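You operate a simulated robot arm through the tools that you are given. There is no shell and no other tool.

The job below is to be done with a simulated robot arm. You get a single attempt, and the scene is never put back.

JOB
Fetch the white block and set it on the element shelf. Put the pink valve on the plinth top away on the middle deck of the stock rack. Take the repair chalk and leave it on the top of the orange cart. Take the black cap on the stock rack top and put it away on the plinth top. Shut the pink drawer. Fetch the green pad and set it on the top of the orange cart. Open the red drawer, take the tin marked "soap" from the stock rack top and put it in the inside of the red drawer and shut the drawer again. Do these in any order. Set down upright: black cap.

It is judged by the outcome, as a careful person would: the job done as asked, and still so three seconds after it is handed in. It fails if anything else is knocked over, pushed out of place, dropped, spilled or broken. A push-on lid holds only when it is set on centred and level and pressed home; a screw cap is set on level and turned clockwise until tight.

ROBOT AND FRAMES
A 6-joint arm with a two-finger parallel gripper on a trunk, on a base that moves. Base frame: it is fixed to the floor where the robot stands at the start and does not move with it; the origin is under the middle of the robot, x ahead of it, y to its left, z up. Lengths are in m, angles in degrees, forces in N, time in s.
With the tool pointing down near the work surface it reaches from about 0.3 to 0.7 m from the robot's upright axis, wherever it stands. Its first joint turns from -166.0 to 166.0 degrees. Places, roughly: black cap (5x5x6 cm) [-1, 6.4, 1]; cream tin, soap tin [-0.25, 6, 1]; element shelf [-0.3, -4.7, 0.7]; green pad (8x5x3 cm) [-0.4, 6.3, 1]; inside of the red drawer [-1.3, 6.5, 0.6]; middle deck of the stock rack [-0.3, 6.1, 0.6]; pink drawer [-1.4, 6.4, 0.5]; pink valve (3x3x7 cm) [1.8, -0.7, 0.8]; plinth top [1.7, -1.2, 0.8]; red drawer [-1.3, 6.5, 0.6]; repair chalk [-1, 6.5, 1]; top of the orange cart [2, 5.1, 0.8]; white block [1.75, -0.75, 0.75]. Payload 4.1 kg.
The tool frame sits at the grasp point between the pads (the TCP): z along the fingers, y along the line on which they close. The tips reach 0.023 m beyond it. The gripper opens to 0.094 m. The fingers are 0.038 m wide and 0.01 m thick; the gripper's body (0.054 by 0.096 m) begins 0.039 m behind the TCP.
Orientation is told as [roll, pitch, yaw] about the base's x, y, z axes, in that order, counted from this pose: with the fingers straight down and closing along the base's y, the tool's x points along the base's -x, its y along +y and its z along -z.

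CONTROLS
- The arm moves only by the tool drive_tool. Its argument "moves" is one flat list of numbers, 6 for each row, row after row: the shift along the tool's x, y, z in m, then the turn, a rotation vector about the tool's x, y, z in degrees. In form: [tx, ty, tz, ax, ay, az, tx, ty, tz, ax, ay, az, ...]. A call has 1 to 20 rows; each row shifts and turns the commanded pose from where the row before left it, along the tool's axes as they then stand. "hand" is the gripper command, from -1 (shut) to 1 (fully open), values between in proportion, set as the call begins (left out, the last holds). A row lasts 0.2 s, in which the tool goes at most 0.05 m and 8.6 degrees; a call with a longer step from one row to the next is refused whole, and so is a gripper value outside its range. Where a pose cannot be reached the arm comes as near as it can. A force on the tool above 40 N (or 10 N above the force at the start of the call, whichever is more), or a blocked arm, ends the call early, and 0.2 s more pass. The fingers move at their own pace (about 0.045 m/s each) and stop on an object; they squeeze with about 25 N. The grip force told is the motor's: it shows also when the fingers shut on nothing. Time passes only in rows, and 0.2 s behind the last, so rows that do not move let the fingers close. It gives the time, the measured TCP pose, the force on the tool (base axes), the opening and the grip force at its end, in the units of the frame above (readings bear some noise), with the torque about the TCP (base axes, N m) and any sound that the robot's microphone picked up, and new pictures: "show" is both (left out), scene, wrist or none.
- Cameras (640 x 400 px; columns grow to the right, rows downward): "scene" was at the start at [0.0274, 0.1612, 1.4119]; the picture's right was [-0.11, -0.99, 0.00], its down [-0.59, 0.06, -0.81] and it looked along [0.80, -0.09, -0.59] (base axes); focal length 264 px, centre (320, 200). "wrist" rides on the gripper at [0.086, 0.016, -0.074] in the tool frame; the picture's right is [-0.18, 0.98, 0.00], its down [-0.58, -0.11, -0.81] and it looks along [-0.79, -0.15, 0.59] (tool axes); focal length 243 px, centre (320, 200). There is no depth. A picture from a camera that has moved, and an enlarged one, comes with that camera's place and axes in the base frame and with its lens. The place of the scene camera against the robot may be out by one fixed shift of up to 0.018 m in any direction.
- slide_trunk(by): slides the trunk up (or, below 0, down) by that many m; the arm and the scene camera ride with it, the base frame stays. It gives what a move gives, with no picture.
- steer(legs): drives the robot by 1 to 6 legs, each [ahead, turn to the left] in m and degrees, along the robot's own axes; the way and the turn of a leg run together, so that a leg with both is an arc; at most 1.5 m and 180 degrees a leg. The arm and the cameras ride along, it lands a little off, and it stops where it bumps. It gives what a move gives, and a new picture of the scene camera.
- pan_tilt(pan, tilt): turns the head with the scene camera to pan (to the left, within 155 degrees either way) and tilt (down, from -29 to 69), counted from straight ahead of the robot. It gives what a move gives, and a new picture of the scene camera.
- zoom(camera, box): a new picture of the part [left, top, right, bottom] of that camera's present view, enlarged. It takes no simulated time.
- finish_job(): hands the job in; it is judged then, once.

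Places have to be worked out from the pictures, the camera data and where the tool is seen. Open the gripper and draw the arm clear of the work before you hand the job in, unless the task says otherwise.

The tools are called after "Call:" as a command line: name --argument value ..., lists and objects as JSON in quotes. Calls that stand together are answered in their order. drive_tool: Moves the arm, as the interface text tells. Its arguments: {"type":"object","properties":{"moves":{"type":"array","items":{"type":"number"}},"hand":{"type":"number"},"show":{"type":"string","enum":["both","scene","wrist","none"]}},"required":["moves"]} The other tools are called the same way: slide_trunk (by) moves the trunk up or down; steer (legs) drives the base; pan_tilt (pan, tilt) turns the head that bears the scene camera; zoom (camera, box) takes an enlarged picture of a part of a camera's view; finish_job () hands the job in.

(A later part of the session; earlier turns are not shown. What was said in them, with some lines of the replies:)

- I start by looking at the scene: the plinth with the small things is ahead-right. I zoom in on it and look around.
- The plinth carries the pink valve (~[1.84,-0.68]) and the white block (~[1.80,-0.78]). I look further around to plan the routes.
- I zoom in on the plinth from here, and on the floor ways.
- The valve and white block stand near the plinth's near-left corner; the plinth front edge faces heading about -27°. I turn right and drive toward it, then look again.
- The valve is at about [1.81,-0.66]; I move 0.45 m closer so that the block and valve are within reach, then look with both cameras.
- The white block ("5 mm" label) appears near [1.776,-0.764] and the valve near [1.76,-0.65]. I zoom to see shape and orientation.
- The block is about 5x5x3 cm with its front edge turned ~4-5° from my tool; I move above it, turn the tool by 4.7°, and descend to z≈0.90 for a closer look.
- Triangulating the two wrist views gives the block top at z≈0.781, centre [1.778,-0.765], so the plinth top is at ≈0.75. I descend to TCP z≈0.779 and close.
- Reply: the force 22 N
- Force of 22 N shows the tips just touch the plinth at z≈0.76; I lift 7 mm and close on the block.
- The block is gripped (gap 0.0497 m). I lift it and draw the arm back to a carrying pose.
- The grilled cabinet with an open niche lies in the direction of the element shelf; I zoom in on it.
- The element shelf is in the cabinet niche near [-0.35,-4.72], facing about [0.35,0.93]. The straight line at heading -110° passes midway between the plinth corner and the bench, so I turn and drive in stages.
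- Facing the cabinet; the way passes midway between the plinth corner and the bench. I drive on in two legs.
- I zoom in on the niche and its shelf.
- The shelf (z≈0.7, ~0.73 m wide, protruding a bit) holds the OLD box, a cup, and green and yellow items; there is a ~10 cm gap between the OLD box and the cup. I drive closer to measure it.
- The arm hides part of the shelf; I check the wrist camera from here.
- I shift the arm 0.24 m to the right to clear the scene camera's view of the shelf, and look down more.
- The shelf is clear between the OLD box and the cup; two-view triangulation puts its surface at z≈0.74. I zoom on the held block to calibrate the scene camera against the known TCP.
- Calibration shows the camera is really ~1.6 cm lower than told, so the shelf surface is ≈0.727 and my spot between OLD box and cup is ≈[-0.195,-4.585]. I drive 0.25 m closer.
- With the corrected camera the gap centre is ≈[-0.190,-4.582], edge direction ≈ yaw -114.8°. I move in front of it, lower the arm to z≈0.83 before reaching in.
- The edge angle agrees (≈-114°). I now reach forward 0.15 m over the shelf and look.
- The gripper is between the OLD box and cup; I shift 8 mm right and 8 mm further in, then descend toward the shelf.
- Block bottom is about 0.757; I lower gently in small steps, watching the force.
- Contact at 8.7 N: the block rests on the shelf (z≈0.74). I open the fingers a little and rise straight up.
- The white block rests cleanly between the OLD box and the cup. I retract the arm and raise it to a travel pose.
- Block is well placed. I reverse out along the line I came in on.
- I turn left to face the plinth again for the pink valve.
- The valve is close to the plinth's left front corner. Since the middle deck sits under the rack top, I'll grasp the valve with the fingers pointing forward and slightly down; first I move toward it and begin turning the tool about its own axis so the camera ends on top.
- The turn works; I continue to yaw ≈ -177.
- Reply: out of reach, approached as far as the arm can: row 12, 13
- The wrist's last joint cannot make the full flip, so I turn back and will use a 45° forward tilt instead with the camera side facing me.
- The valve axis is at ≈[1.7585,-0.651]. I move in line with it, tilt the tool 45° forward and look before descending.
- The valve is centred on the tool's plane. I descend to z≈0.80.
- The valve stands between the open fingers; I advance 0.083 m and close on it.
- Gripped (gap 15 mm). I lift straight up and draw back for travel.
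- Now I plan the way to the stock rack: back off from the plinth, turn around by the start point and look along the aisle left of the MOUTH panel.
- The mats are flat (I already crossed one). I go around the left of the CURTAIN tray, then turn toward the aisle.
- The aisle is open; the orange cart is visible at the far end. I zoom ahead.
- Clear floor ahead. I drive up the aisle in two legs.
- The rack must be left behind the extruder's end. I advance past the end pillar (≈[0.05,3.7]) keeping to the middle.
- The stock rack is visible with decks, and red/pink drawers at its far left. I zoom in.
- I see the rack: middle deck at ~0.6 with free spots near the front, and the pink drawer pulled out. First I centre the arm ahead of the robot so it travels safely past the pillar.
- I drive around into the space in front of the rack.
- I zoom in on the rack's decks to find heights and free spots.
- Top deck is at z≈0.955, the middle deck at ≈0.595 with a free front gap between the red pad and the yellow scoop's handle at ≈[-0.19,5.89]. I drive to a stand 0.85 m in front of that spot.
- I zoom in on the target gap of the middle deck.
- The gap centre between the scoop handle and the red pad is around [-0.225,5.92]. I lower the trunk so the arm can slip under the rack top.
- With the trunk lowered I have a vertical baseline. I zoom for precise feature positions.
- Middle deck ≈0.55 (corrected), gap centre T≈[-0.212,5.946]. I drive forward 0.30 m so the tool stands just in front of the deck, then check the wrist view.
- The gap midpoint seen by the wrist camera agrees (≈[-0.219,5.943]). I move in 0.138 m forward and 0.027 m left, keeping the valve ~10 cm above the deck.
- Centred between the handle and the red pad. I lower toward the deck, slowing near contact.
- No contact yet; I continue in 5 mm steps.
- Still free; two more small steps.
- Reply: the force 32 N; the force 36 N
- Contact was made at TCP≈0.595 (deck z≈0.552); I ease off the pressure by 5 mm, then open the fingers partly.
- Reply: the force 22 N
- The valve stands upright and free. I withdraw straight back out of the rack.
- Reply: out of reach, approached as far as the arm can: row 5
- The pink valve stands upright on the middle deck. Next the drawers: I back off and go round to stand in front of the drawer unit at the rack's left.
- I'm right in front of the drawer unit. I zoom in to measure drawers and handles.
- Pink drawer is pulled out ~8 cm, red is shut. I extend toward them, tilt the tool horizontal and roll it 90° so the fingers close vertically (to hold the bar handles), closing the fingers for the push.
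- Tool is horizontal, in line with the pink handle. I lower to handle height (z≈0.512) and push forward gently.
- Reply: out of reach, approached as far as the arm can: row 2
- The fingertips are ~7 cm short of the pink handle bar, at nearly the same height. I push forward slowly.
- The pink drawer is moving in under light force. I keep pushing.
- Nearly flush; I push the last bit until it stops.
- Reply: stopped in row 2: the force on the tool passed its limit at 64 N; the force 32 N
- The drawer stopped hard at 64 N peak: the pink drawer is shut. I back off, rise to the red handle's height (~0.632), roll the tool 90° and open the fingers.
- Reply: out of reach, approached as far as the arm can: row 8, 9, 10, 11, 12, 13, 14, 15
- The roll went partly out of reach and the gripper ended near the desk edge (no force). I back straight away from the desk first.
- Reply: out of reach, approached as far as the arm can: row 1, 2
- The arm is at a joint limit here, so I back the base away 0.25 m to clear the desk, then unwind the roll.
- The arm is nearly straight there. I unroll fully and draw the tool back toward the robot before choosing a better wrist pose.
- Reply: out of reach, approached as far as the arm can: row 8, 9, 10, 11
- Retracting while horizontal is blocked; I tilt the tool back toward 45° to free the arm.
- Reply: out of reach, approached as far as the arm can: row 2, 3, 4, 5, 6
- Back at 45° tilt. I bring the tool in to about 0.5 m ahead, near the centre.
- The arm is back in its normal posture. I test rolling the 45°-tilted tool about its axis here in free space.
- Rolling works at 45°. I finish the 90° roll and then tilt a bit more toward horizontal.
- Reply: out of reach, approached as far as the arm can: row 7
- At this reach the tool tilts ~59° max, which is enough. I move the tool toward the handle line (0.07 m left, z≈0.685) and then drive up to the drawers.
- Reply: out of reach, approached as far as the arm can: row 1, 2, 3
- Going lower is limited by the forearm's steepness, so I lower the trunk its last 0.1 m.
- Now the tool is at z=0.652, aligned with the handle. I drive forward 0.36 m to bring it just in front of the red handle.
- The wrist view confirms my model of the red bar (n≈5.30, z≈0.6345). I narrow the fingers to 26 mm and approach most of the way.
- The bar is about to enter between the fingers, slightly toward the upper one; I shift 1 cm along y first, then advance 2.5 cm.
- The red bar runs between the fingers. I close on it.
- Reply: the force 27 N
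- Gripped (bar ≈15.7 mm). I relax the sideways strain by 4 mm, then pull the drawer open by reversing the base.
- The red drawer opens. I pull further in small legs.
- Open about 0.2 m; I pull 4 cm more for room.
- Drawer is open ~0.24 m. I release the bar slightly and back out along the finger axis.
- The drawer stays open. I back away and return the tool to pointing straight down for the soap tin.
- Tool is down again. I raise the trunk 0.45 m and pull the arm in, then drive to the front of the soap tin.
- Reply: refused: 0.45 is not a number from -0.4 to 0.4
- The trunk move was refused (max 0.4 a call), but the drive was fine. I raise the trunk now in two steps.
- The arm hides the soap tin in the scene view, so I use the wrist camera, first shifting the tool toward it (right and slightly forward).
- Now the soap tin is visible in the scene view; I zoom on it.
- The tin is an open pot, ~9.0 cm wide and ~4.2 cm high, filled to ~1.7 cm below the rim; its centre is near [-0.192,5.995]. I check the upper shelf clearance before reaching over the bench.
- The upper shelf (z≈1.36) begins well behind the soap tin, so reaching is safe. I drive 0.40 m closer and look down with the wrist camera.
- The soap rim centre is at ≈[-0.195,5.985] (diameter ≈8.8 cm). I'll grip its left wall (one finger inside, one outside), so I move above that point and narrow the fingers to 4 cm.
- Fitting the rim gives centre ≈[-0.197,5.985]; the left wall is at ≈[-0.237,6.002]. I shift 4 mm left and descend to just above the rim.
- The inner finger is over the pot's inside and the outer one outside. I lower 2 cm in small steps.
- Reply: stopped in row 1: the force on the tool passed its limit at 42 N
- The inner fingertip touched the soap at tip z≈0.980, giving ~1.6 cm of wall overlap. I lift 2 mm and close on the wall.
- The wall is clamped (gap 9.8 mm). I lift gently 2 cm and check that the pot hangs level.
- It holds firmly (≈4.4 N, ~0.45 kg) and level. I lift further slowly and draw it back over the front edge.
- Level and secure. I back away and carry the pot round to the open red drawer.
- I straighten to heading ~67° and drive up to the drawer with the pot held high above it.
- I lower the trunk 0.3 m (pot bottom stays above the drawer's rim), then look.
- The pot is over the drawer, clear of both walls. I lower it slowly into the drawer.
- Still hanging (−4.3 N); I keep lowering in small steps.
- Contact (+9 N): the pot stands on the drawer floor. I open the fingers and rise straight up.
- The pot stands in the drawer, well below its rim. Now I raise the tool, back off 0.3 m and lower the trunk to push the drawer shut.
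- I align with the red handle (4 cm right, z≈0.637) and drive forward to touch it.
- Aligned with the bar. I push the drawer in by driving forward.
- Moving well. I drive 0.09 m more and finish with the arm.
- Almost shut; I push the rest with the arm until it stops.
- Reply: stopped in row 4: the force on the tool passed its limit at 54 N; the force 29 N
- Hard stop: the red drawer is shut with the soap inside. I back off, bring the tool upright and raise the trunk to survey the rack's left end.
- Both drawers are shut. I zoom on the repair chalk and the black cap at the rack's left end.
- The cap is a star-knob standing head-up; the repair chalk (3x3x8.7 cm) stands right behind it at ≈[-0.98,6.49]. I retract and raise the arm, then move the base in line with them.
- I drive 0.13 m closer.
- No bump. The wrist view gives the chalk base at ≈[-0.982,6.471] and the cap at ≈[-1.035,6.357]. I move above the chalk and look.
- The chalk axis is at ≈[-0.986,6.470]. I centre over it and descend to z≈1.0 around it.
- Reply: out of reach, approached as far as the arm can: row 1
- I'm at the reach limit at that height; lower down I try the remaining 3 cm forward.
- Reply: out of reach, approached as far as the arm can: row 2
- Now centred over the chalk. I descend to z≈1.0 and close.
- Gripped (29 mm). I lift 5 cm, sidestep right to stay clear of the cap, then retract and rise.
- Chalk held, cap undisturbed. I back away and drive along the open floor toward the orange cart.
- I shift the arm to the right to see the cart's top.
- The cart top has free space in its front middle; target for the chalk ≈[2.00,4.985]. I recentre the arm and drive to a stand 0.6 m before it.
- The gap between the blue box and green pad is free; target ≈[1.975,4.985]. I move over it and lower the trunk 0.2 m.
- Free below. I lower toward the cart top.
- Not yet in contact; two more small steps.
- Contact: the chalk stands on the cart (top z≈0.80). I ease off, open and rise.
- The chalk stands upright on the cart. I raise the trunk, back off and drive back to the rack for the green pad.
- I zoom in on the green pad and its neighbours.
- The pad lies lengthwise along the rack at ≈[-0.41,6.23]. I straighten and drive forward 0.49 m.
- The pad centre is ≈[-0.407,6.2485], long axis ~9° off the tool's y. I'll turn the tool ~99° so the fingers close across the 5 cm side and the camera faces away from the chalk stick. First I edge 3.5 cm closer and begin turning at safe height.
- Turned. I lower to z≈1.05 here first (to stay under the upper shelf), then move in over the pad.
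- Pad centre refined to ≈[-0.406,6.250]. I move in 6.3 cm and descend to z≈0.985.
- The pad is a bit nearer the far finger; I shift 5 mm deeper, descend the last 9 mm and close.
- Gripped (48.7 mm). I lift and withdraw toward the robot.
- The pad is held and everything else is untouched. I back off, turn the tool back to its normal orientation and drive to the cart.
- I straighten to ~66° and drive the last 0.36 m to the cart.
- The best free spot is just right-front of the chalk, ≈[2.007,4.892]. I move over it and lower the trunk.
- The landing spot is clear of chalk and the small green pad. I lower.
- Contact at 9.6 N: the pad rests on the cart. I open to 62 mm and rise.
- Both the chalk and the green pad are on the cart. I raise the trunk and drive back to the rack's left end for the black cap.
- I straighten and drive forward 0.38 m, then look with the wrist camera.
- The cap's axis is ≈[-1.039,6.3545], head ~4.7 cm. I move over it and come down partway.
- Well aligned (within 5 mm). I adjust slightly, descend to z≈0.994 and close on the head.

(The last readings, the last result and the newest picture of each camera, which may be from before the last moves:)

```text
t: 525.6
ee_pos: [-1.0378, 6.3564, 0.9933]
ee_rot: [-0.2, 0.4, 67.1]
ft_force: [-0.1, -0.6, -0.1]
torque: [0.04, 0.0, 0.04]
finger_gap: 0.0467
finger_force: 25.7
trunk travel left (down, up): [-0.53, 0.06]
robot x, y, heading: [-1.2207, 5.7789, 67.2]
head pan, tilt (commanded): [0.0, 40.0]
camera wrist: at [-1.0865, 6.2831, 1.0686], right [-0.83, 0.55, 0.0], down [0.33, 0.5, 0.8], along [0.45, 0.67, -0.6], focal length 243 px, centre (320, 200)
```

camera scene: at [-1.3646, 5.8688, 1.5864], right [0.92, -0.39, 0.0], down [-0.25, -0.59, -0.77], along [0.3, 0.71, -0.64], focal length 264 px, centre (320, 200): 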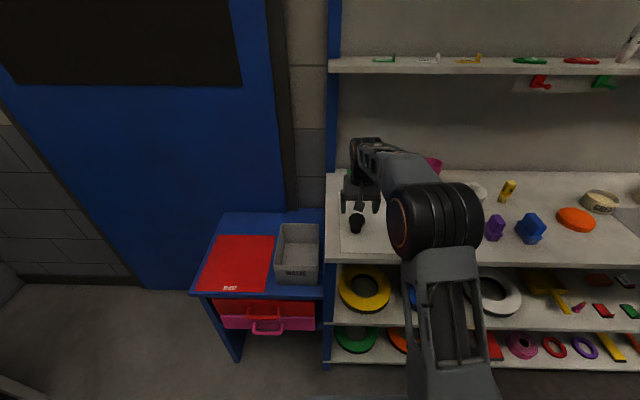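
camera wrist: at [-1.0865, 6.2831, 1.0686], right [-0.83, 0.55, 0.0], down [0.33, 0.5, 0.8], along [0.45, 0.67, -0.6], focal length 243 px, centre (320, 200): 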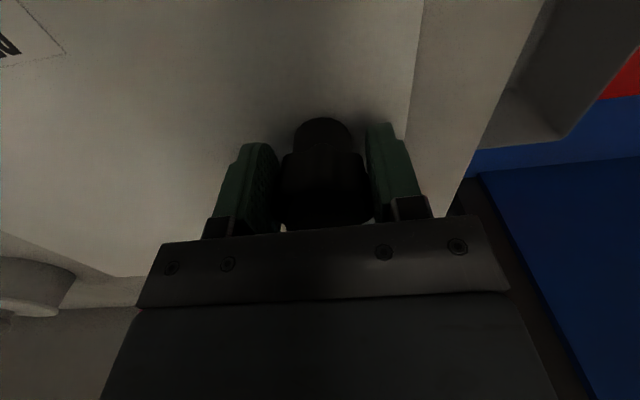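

Gripped (46.7 mm). I lift it straight up and draw back.

Call:
drive_tool --moves '[0, 0, -0.02, 0, 0, 0, 0, 0, -0.04, 0, 0, 0, 0, 0, -0.04, 0, 0, 0, 0, 0, -0.04, 0, 0, 0, 0.04, 0, 0, 0, 0, 0, 0.04, 0, 0, 0, 0, 0, 0.04, 0, 0, 0, 0, 0, 0.03, -0.04, 0, 0, 0, 0]' --show "both"

```text
t: 527.4
ee_pos: [-1.0583, 6.2005, 1.136]
ee_rot: [-0.3, 0.4, 67.2]
ft_force: [-0.1, -0.1, -0.4]
torque: [-0.02, 0.0, -0.01]
finger_gap: 0.047
finger_force: 25.2
trunk travel left (down, up): [-0.53, 0.06]
robot x, y, heading: [-1.2204, 5.7773, 67.3]
head pan, tilt (commanded): [0.0, 40.0]
camera scene: at [-1.3646, 5.8678, 1.5864], right [0.92, -0.39, 0.0], down [-0.25, -0.59, -0.77], along [0.3, 0.71, -0.64], focal length 264 px, centre (320, 200)
camera wrist: at [-1.1081, 6.1284, 1.2111], right [-0.83, 0.55, 0.0], down [0.33, 0.5, 0.8], along [0.45, 0.67, -0.6], focal length 243 px, centre (320, 200)
```

scene: 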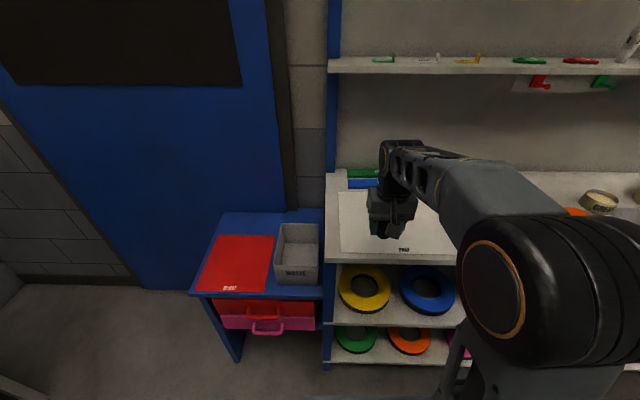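
wrist: 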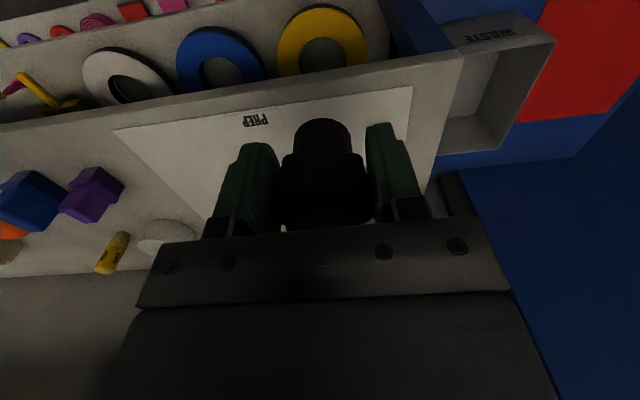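

The cap hangs upright. I begin the way back to the plinth: around the extruder's end.

Call:
steer --legs '[[-0.45, 0], [0, -90], [1.0, 0], [0.84, 0], [0, -38], [0.93, 0]]'

Call:
pan_tilt --pan -30 --tilt 25

```text
t: 549.1
ee_pos: [1.0363, 3.4743, 1.1361]
ee_rot: [-0.3, 0.4, -59.0]
ft_force: [-0.6, -0.2, -0.3]
torque: [0.01, 0.03, 0.0]
finger_gap: 0.0461
finger_force: 25.5
trunk travel left (down, up): [-0.53, 0.06]
robot x, y, heading: [0.7888, 3.8515, -58.7]
head pan, tilt (commanded): [0.0, 40.0]
camera scene: at [0.9452, 3.925, 1.5863], right [-0.86, -0.52, 0.0], down [-0.33, 0.55, -0.77], along [0.4, -0.66, -0.64], focal length 264 px, centre (320, 200)
```

scene: 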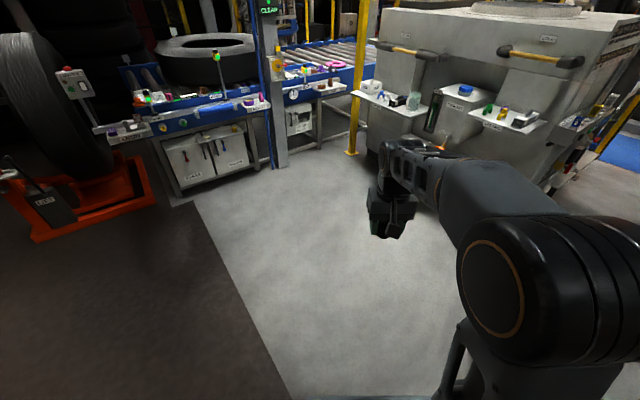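

```text
t: 550.1
ee_pos: [1.0359, 3.4739, 1.1362]
ee_rot: [-0.3, 0.3, -59.0]
ft_force: [0.9, 0.8, -1.0]
torque: [-0.01, -0.01, -0.02]
finger_gap: 0.0462
finger_force: 24.9
trunk travel left (down, up): [-0.53, 0.06]
robot x, y, heading: [0.789, 3.8524, -58.5]
head pan, tilt (commanded): [-30.0, 25.0]
camera scene: at [0.903, 3.9058, 1.6096], right [-1.0, -0.02, 0.0], down [-0.01, 0.42, -0.91], along [0.02, -0.91, -0.42], focal length 264 px, centre (320, 200)
```

scene: 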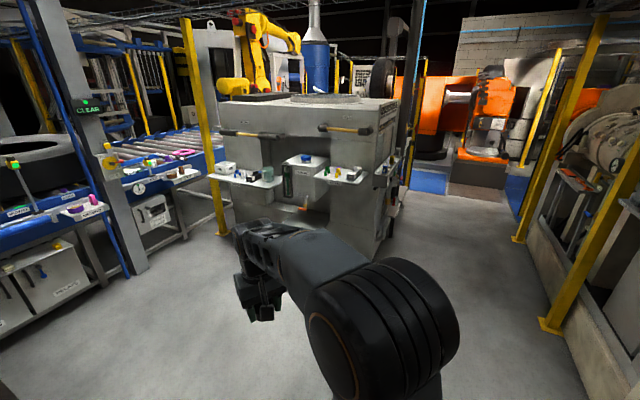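

The aisle is clear as before. I drive back down it along the same line.

Call:
steer --legs '[[0, -60.4], [1.05, 0], [1.05, 0], [0, 8], [0.9, 0]]'

Call:
pan_tilt --pan 0 --tilt 25

```text
t: 568.0
ee_pos: [-0.681, 0.7694, 1.1358]
ee_rot: [-0.2, 0.4, -110.7]
ft_force: [0.6, 0.2, 0.1]
torque: [-0.02, 0.01, -0.01]
finger_gap: 0.0456
finger_force: 25.3
trunk travel left (down, up): [-0.53, 0.06]
robot x, y, heading: [-0.5361, 1.1985, -110.5]
head pan, tilt (commanded): [-30.0, 25.0]
camera scene: at [-0.4291, 1.1445, 1.6097], right [-0.64, 0.77, 0.0], down [0.33, 0.27, -0.91], along [-0.7, -0.58, -0.42], focal length 264 px, centre (320, 200)
```

scene: 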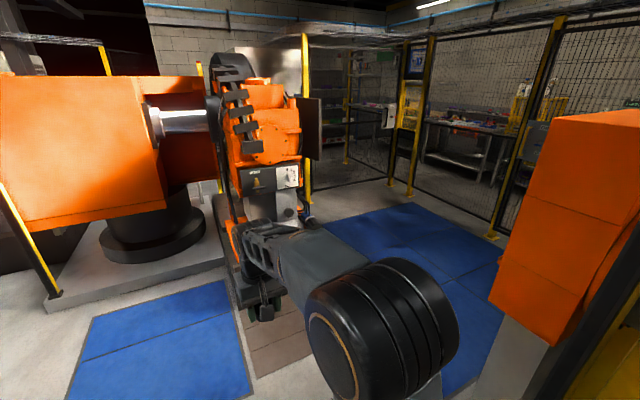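

```text
t: 568.9
ee_pos: [-0.6811, 0.7699, 1.1357]
ee_rot: [-0.2, 0.5, -110.6]
ft_force: [0.4, 0.5, -0.3]
torque: [-0.02, 0.01, -0.02]
finger_gap: 0.0457
finger_force: 25.7
trunk travel left (down, up): [-0.53, 0.06]
robot x, y, heading: [-0.5321, 1.2014, -110.6]
head pan, tilt (commanded): [0.0, 25.0]
camera scene: at [-0.3902, 1.1171, 1.6097], right [-0.94, 0.35, 0.0], down [0.15, 0.4, -0.91], along [-0.32, -0.85, -0.42], focal length 264 px, centre (320, 200)
```

scene: 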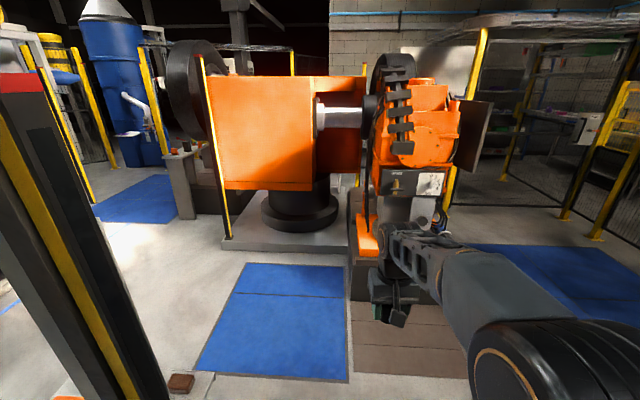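

I continue past the CURTAIN tray and on to the plinth.

Call:
steer --legs '[[0, 11], [1.02, 0], [0, 75]]'

Call:
pan_tilt --pan 5 --tilt 25

```text
t: 578.2
ee_pos: [-0.2726, 0.0178, 1.1359]
ee_rot: [-0.2, 0.5, -22.9]
ft_force: [-0.2, 0.5, 0.1]
torque: [0.02, 0.0, -0.01]
finger_gap: 0.0456
finger_force: 25.2
trunk travel left (down, up): [-0.53, 0.06]
robot x, y, heading: [-0.7056, 0.1814, -22.9]
head pan, tilt (commanded): [0.0, 25.0]
camera scene: at [-0.6034, 0.3252, 1.6096], right [-0.39, -0.92, 0.0], down [-0.39, 0.16, -0.91], along [0.84, -0.35, -0.42], focal length 264 px, centre (320, 200)
```

scene: 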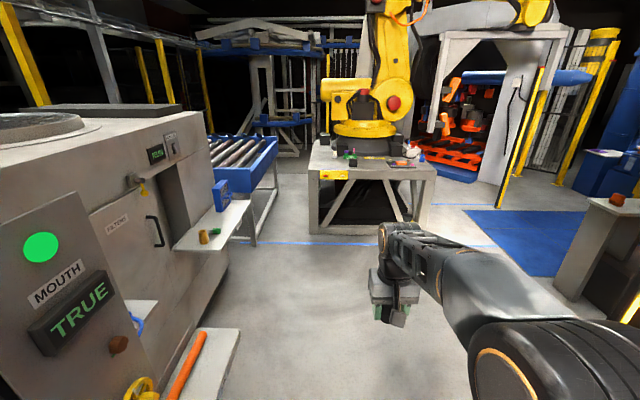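

```text
t: 578.9
ee_pos: [-0.2732, 0.0168, 1.1371]
ee_rot: [-0.2, 0.4, -23.0]
ft_force: [-0.2, 0.1, -0.6]
torque: [0.0, -0.04, 0.0]
finger_gap: 0.0455
finger_force: 25.0
trunk travel left (down, up): [-0.53, 0.06]
robot x, y, heading: [-0.696, 0.1839, -22.7]
head pan, tilt (commanded): [5.0, 25.0]
camera scene: at [-0.6007, 0.3326, 1.6097], right [-0.31, -0.95, 0.0], down [-0.4, 0.13, -0.91], along [0.86, -0.28, -0.42], focal length 264 px, centre (320, 200)
```

scene: 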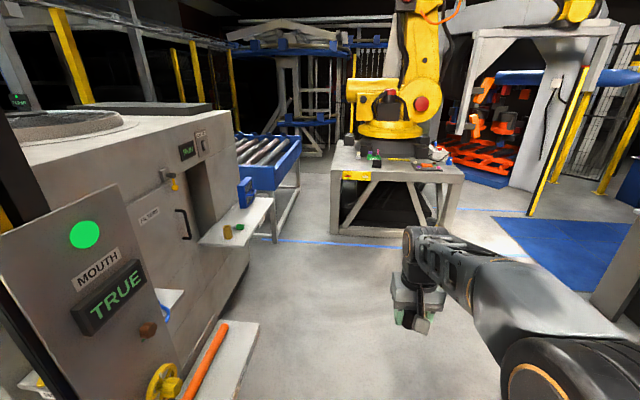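

Clear way. I drive to the plinth stand.

Call:
steer --legs '[[0, -1.5], [1.05, 0], [0.98, 0], [0, -3.5]]'

Call:
pan_tilt --pan 0 --tilt 45

```text
t: 589.7
ee_pos: [1.5676, -0.7839, 1.1362]
ee_rot: [-0.2, 0.5, -25.6]
ft_force: [0.0, 0.1, -0.3]
torque: [0.02, 0.0, 0.02]
finger_gap: 0.0454
finger_force: 24.6
trunk travel left (down, up): [-0.53, 0.06]
robot x, y, heading: [1.1482, -0.6007, -25.5]
head pan, tilt (commanded): [5.0, 25.0]
camera scene: at [1.2546, -0.4547, 1.6097], right [-0.35, -0.94, 0.0], down [-0.4, 0.15, -0.91], along [0.85, -0.32, -0.42], focal length 264 px, centre (320, 200)
```

scene: 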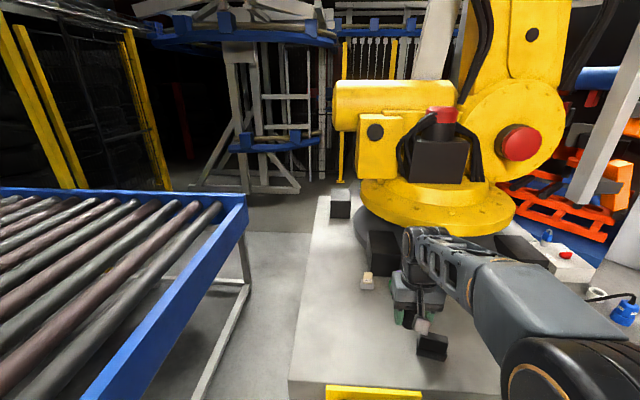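

```text
t: 590.5
ee_pos: [1.5666, -0.7857, 1.1368]
ee_rot: [-0.2, 0.3, -25.7]
ft_force: [-0.1, 0.0, -0.3]
torque: [0.02, 0.0, 0.0]
finger_gap: 0.0454
finger_force: 24.6
trunk travel left (down, up): [-0.53, 0.06]
robot x, y, heading: [1.1475, -0.6033, -25.3]
head pan, tilt (commanded): [0.0, 45.0]
camera scene: at [1.2418, -0.4572, 1.5791], right [-0.43, -0.9, 0.0], down [-0.64, 0.3, -0.71], along [0.64, -0.3, -0.71], focal length 264 px, centre (320, 200)
```

scene: 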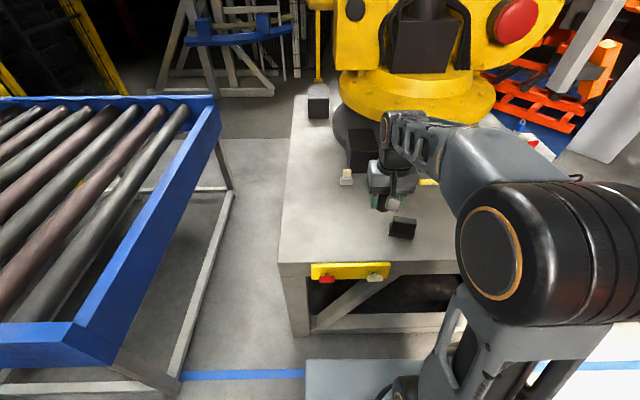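

The plinth's left front area is free. I move the cap over ≈[1.76,-0.74] and lower the trunk.

Call:
drive_tool --moves '[-0.0309, 0.025, 0, 0, 0, 0, -0.0309, 0.025, 0, 0, 0, 0, -0.0309, 0.025, 0, 0, 0, 0, -0.0309, 0.025, 0, 0, 0, 0, -0.0309, 0.025, 0, 0, 0, 0]' --show "none"

Call:
slide_trunk --by -0.25

Call:
drive_tool --moves '[0, 0, 0.02, 0, 0, 0]' --show "both"

```text
t: 591.7
ee_pos: [1.7612, -0.7393, 1.1335]
ee_rot: [-0.2, 0.5, -25.5]
ft_force: [0.0, -0.3, -0.1]
torque: [-0.02, 0.01, -0.01]
finger_gap: 0.045
finger_force: 24.8
trunk travel left (down, up): [-0.53, 0.06]
robot x, y, heading: [1.1492, -0.6023, -25.4]
head pan, tilt (commanded): [0.0, 45.0]
```

```text
t: 594.3
ee_pos: [1.7616, -0.7392, 0.8837]
ee_rot: [-0.2, 0.3, -25.6]
ft_force: [-0.1, -0.1, -0.8]
torque: [-0.02, -0.02, 0.01]
finger_gap: 0.0456
finger_force: 25.5
trunk travel left (down, up): [-0.28, 0.31]
robot x, y, heading: [1.1508, -0.6026, -25.3]
head pan, tilt (commanded): [0.0, 45.0]
```

```text
t: 594.7
ee_pos: [1.7603, -0.7396, 0.8645]
ee_rot: [-0.1, 0.4, -25.7]
ft_force: [-0.2, 0.4, -0.7]
torque: [-0.01, 0.02, 0.03]
finger_gap: 0.0452
finger_force: 25.5
trunk travel left (down, up): [-0.28, 0.31]
robot x, y, heading: [1.1526, -0.6015, -25.5]
head pan, tilt (commanded): [0.0, 45.0]
camera scene: at [1.2417, -0.4572, 1.3291], right [-0.43, -0.9, 0.0], down [-0.64, 0.3, -0.71], along [0.64, -0.3, -0.71], focal length 264 px, centre (320, 200)
camera wrist: at [1.689, -0.6871, 0.9392], right [0.59, 0.81, 0.0], down [0.48, -0.35, 0.8], along [0.65, -0.48, -0.6], focal length 243 px, centre (320, 200)
```

scene: 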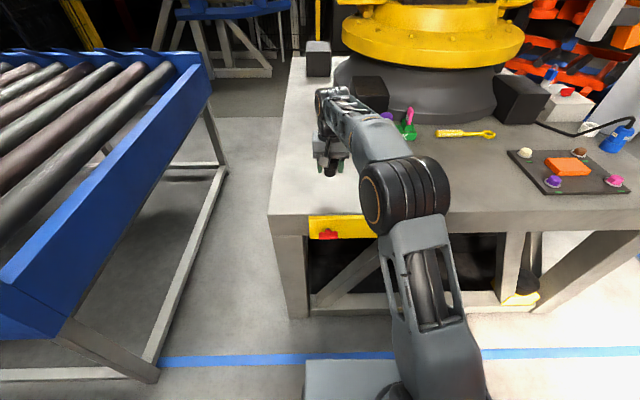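
wrist: 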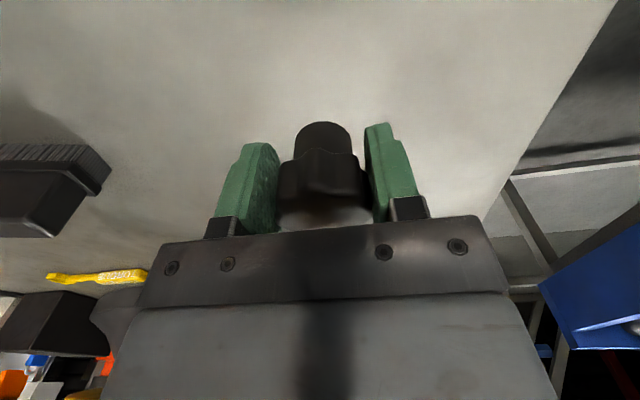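

The cap is upright and the spot is clear. I lower it to the plinth.

Call:
drive_tool --moves '[0, 0, 0.025, 0, 0, 0, 0, 0, 0.025, 0, 0, 0]' --show "none"

Call:
drive_tool --moves '[0, 0, 0.006, 0, 0, 0]' --show "none"

Call:
drive_tool --moves '[0, 0, 0.004, 0, 0, 0]' --show "wrist"

```text
t: 595.3
ee_pos: [1.7623, -0.7396, 0.8154]
ee_rot: [-0.2, 0.4, -25.6]
ft_force: [-0.6, -0.2, -0.5]
torque: [0.03, -0.02, 0.0]
finger_gap: 0.0454
finger_force: 24.9
trunk travel left (down, up): [-0.28, 0.31]
robot x, y, heading: [1.1495, -0.601, -25.3]
head pan, tilt (commanded): [0.0, 45.0]
```

```text
t: 595.7
ee_pos: [1.7595, -0.7397, 0.81]
ee_rot: [-0.2, 0.4, -25.6]
ft_force: [0.1, -0.4, -1.0]
torque: [-0.01, 0.0, 0.0]
finger_gap: 0.0452
finger_force: 24.7
trunk travel left (down, up): [-0.28, 0.31]
robot x, y, heading: [1.1495, -0.5982, -25.6]
head pan, tilt (commanded): [0.0, 45.0]
```

```text
t: 596.1
ee_pos: [1.7588, -0.7401, 0.8051]
ee_rot: [-0.2, 0.4, -25.7]
ft_force: [0.1, 0.7, 0.2]
torque: [0.01, 0.02, 0.0]
finger_gap: 0.0456
finger_force: 25.0
trunk travel left (down, up): [-0.28, 0.31]
robot x, y, heading: [1.1511, -0.6018, -25.4]
head pan, tilt (commanded): [0.0, 45.0]
camera wrist: at [1.6886, -0.6876, 0.8799], right [0.59, 0.81, 0.0], down [0.48, -0.35, 0.8], along [0.65, -0.48, -0.6], focal length 243 px, centre (320, 200)
```

wrist: 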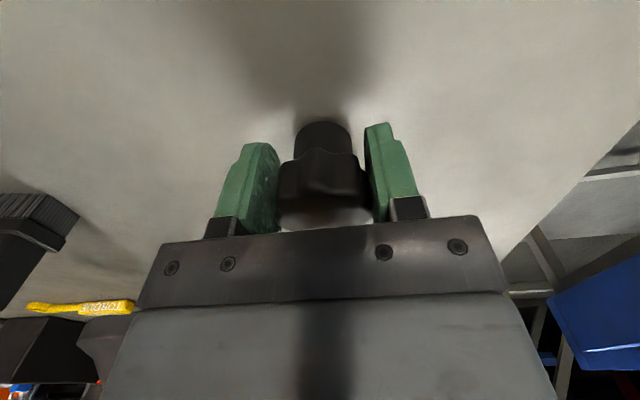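

Call:
drive_tool --moves '[0, 0, 0.003, 0, 0, 0]' --show "none"

Call:
drive_tool --moves '[0, 0, 0.003, 0, 0, 0]' --show "none"

```text
t: 596.5
ee_pos: [1.7596, -0.7391, 0.802]
ee_rot: [-0.2, 0.4, -25.6]
ft_force: [-0.7, 0.0, -0.2]
torque: [0.02, 0.03, 0.02]
finger_gap: 0.0451
finger_force: 25.2
trunk travel left (down, up): [-0.28, 0.31]
robot x, y, heading: [1.1458, -0.6042, -25.4]
head pan, tilt (commanded): [0.0, 45.0]
```

```text
t: 596.9
ee_pos: [1.7592, -0.7389, 0.8018]
ee_rot: [-0.2, 0.2, -25.6]
ft_force: [-0.3, 0.9, 10.9]
torque: [-0.04, -0.05, 0.0]
finger_gap: 0.0455
finger_force: 25.2
trunk travel left (down, up): [-0.28, 0.31]
robot x, y, heading: [1.1476, -0.6021, -25.5]
head pan, tilt (commanded): [0.0, 45.0]
```

Contact at 10.9 N: the cap stands on the plinth. I open and rise straight up.

Call:
drive_tool --moves '[0, 0, 0, 0, 0, 0, 0, 0, 0, 0, 0, 0, 0, 0, 0, 0, 0, 0]' --hand 0.7 --show "none"

Call:
drive_tool --moves '[0, 0, -0.02, 0, 0, 0, 0, 0, -0.03, 0, 0, 0, 0, 0, -0.04, 0, 0, 0, 0, 0, -0.04, 0, 0, 0, 0.04, 0, -0.02, 0, 0, 0, 0.04, 0, 0, 0, 0, 0, 0.04, 0, 0, 0, 0, 0]' --show "both"

Call:
zoom --camera "scene" --box '[260, 120, 420, 240]'

```text
t: 597.7
ee_pos: [1.7587, -0.7388, 0.7994]
ee_rot: [-0.2, 0.5, -25.6]
ft_force: [-0.5, -0.1, 0.5]
torque: [0.0, -0.01, 0.0]
finger_gap: 0.0796
finger_force: 0.0
trunk travel left (down, up): [-0.28, 0.31]
robot x, y, heading: [1.1509, -0.6055, -25.3]
head pan, tilt (commanded): [0.0, 45.0]
```

```text
t: 599.3
ee_pos: [1.6547, -0.6868, 0.9487]
ee_rot: [-0.2, 0.4, -25.6]
ft_force: [0.3, -1.3, 0.5]
torque: [-0.02, 0.03, -0.01]
finger_gap: 0.0798
finger_force: 0.1
trunk travel left (down, up): [-0.28, 0.31]
robot x, y, heading: [1.1507, -0.6008, -25.5]
head pan, tilt (commanded): [0.0, 45.0]
camera scene: at [1.2419, -0.4573, 1.329], right [-0.43, -0.9, 0.0], down [-0.64, 0.3, -0.71], along [0.64, -0.3, -0.71], focal length 264 px, centre (320, 200)
camera wrist: at [1.5824, -0.6352, 1.023], right [0.59, 0.81, 0.0], down [0.48, -0.35, 0.8], along [0.65, -0.48, -0.6], focal length 243 px, centre (320, 200)
```

scene: 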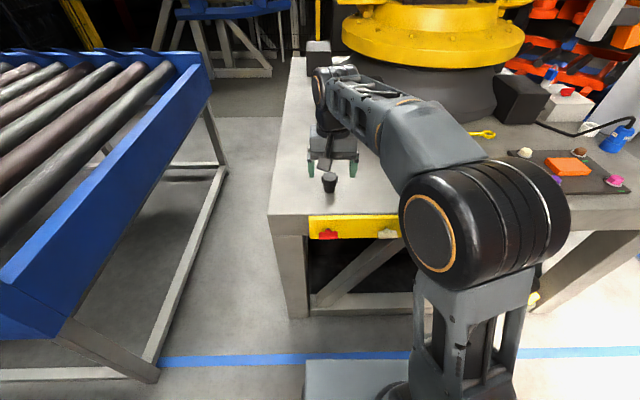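
wrist: 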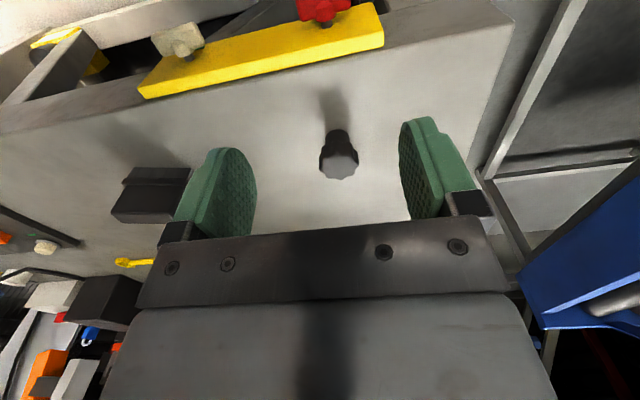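

```text
3.33 times, centred on (340, 180) of scene
camera zoom: at [1.2419, -0.4573, 1.329], right [-0.43, -0.9, 0.0], down [-0.64, 0.3, -0.71], along [0.64, -0.3, -0.71], focal length 881 px, centre (253, 267)
```

zoom: 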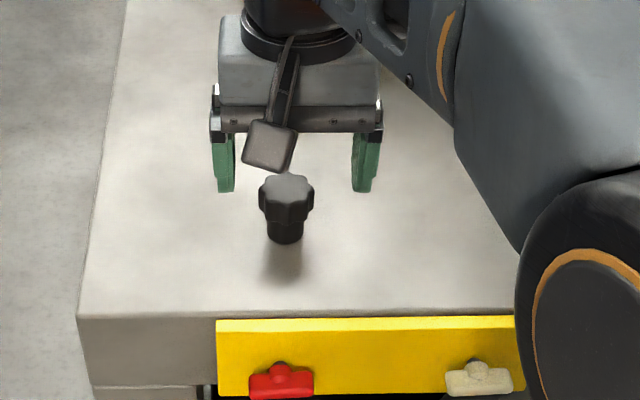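

The black cap stands upright on the plinth. I retract the arm, back clear of the plinth and take a last look.

Call:
drive_tool --moves '[0.03, 0, -0.04, 0, 0, 0, 0.03, 0, -0.04, 0, 0, 0]' --hand 1 --show "none"

Call:
steer --legs '[[-0.4, 0]]'

Call:
zoom --camera "scene" --box '[230, 60, 550, 260]'

```text
t: 599.9
ee_pos: [1.5995, -0.6613, 1.0302]
ee_rot: [-0.2, 0.4, -25.5]
ft_force: [1.0, 0.3, 0.1]
torque: [0.01, 0.05, 0.0]
finger_gap: 0.0941
finger_force: 0.1
trunk travel left (down, up): [-0.28, 0.31]
robot x, y, heading: [1.1476, -0.6038, -25.6]
head pan, tilt (commanded): [0.0, 45.0]
```

```text
t: 602.4
ee_pos: [1.2404, -0.4916, 1.03]
ee_rot: [-0.2, 0.3, -25.9]
ft_force: [-0.4, -0.3, -0.2]
torque: [0.07, -0.03, -0.02]
finger_gap: 0.0942
finger_force: 0.1
trunk travel left (down, up): [-0.28, 0.31]
robot x, y, heading: [0.7916, -0.4315, -25.5]
head pan, tilt (commanded): [0.0, 45.0]
camera scene: at [0.8836, -0.2866, 1.3291], right [-0.43, -0.9, 0.0], down [-0.64, 0.31, -0.71], along [0.64, -0.31, -0.71], focal length 264 px, centre (320, 200)
```

scene: 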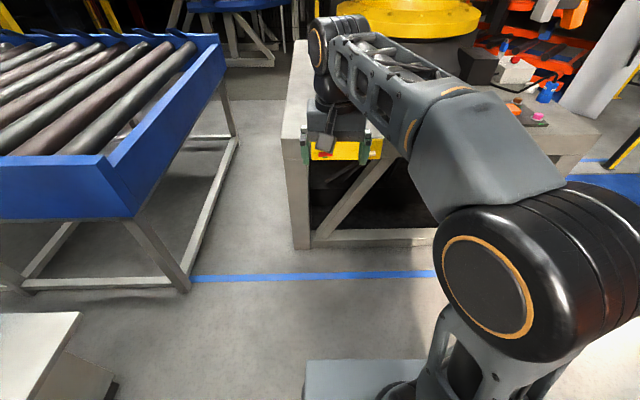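

```text
2.00 times, centred on (390, 160) of scene
camera zoom: at [0.8836, -0.2866, 1.3291], right [-0.43, -0.9, 0.0], down [-0.64, 0.31, -0.71], along [0.64, -0.31, -0.71], focal length 528 px, centre (180, 280)
```

zoom: 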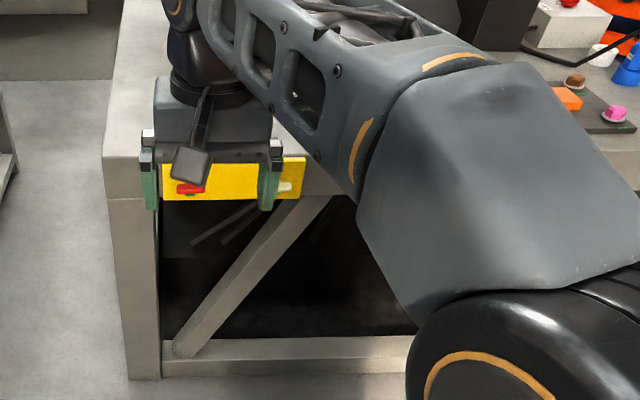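

All seven parts are done: block on the element shelf, valve on the middle deck, chalk and green pad on the cart, pink drawer shut, soap inside the shut red drawer, and the black cap upright on the plinth. The gripper is open and the arm is clear, so I hand the job in.

Call:
finish_job

```text
The job is handed in.
```

I finished all seven parts and handed the job in; I have not been told the verdict. Everything below was checked by contact force and camera during the work. I saw nothing else get knocked over or shifted.

- **White block:** it stands on the element shelf, between the OLD box and the cup.
- **Pink valve:** it stands upright near the front of the stock rack's middle deck. I pressed it down at up to about 36 N before releasing.
- **Repair chalk:** it stands upright on top of the orange cart.
- **Green pad:** it lies on top of the orange cart, just in front of the chalk.
- **Pink drawer:** I pushed it in until it stopped hard.
- **Soap tin:** I set it level on the floor of the red drawer, then pushed the drawer in until it stopped hard. I could not see the tin after the drawer was shut.
- **Black cap:** it stands upright, head up, near the plinth's left front corner.

While I was setting up for the red drawer, the arm drifted sideways to its reach limit and stopped beside the desk edge. It did not touch anything, and I backed the robot away to free it.

At hand-in the gripper was open and the arm was clear of the work.
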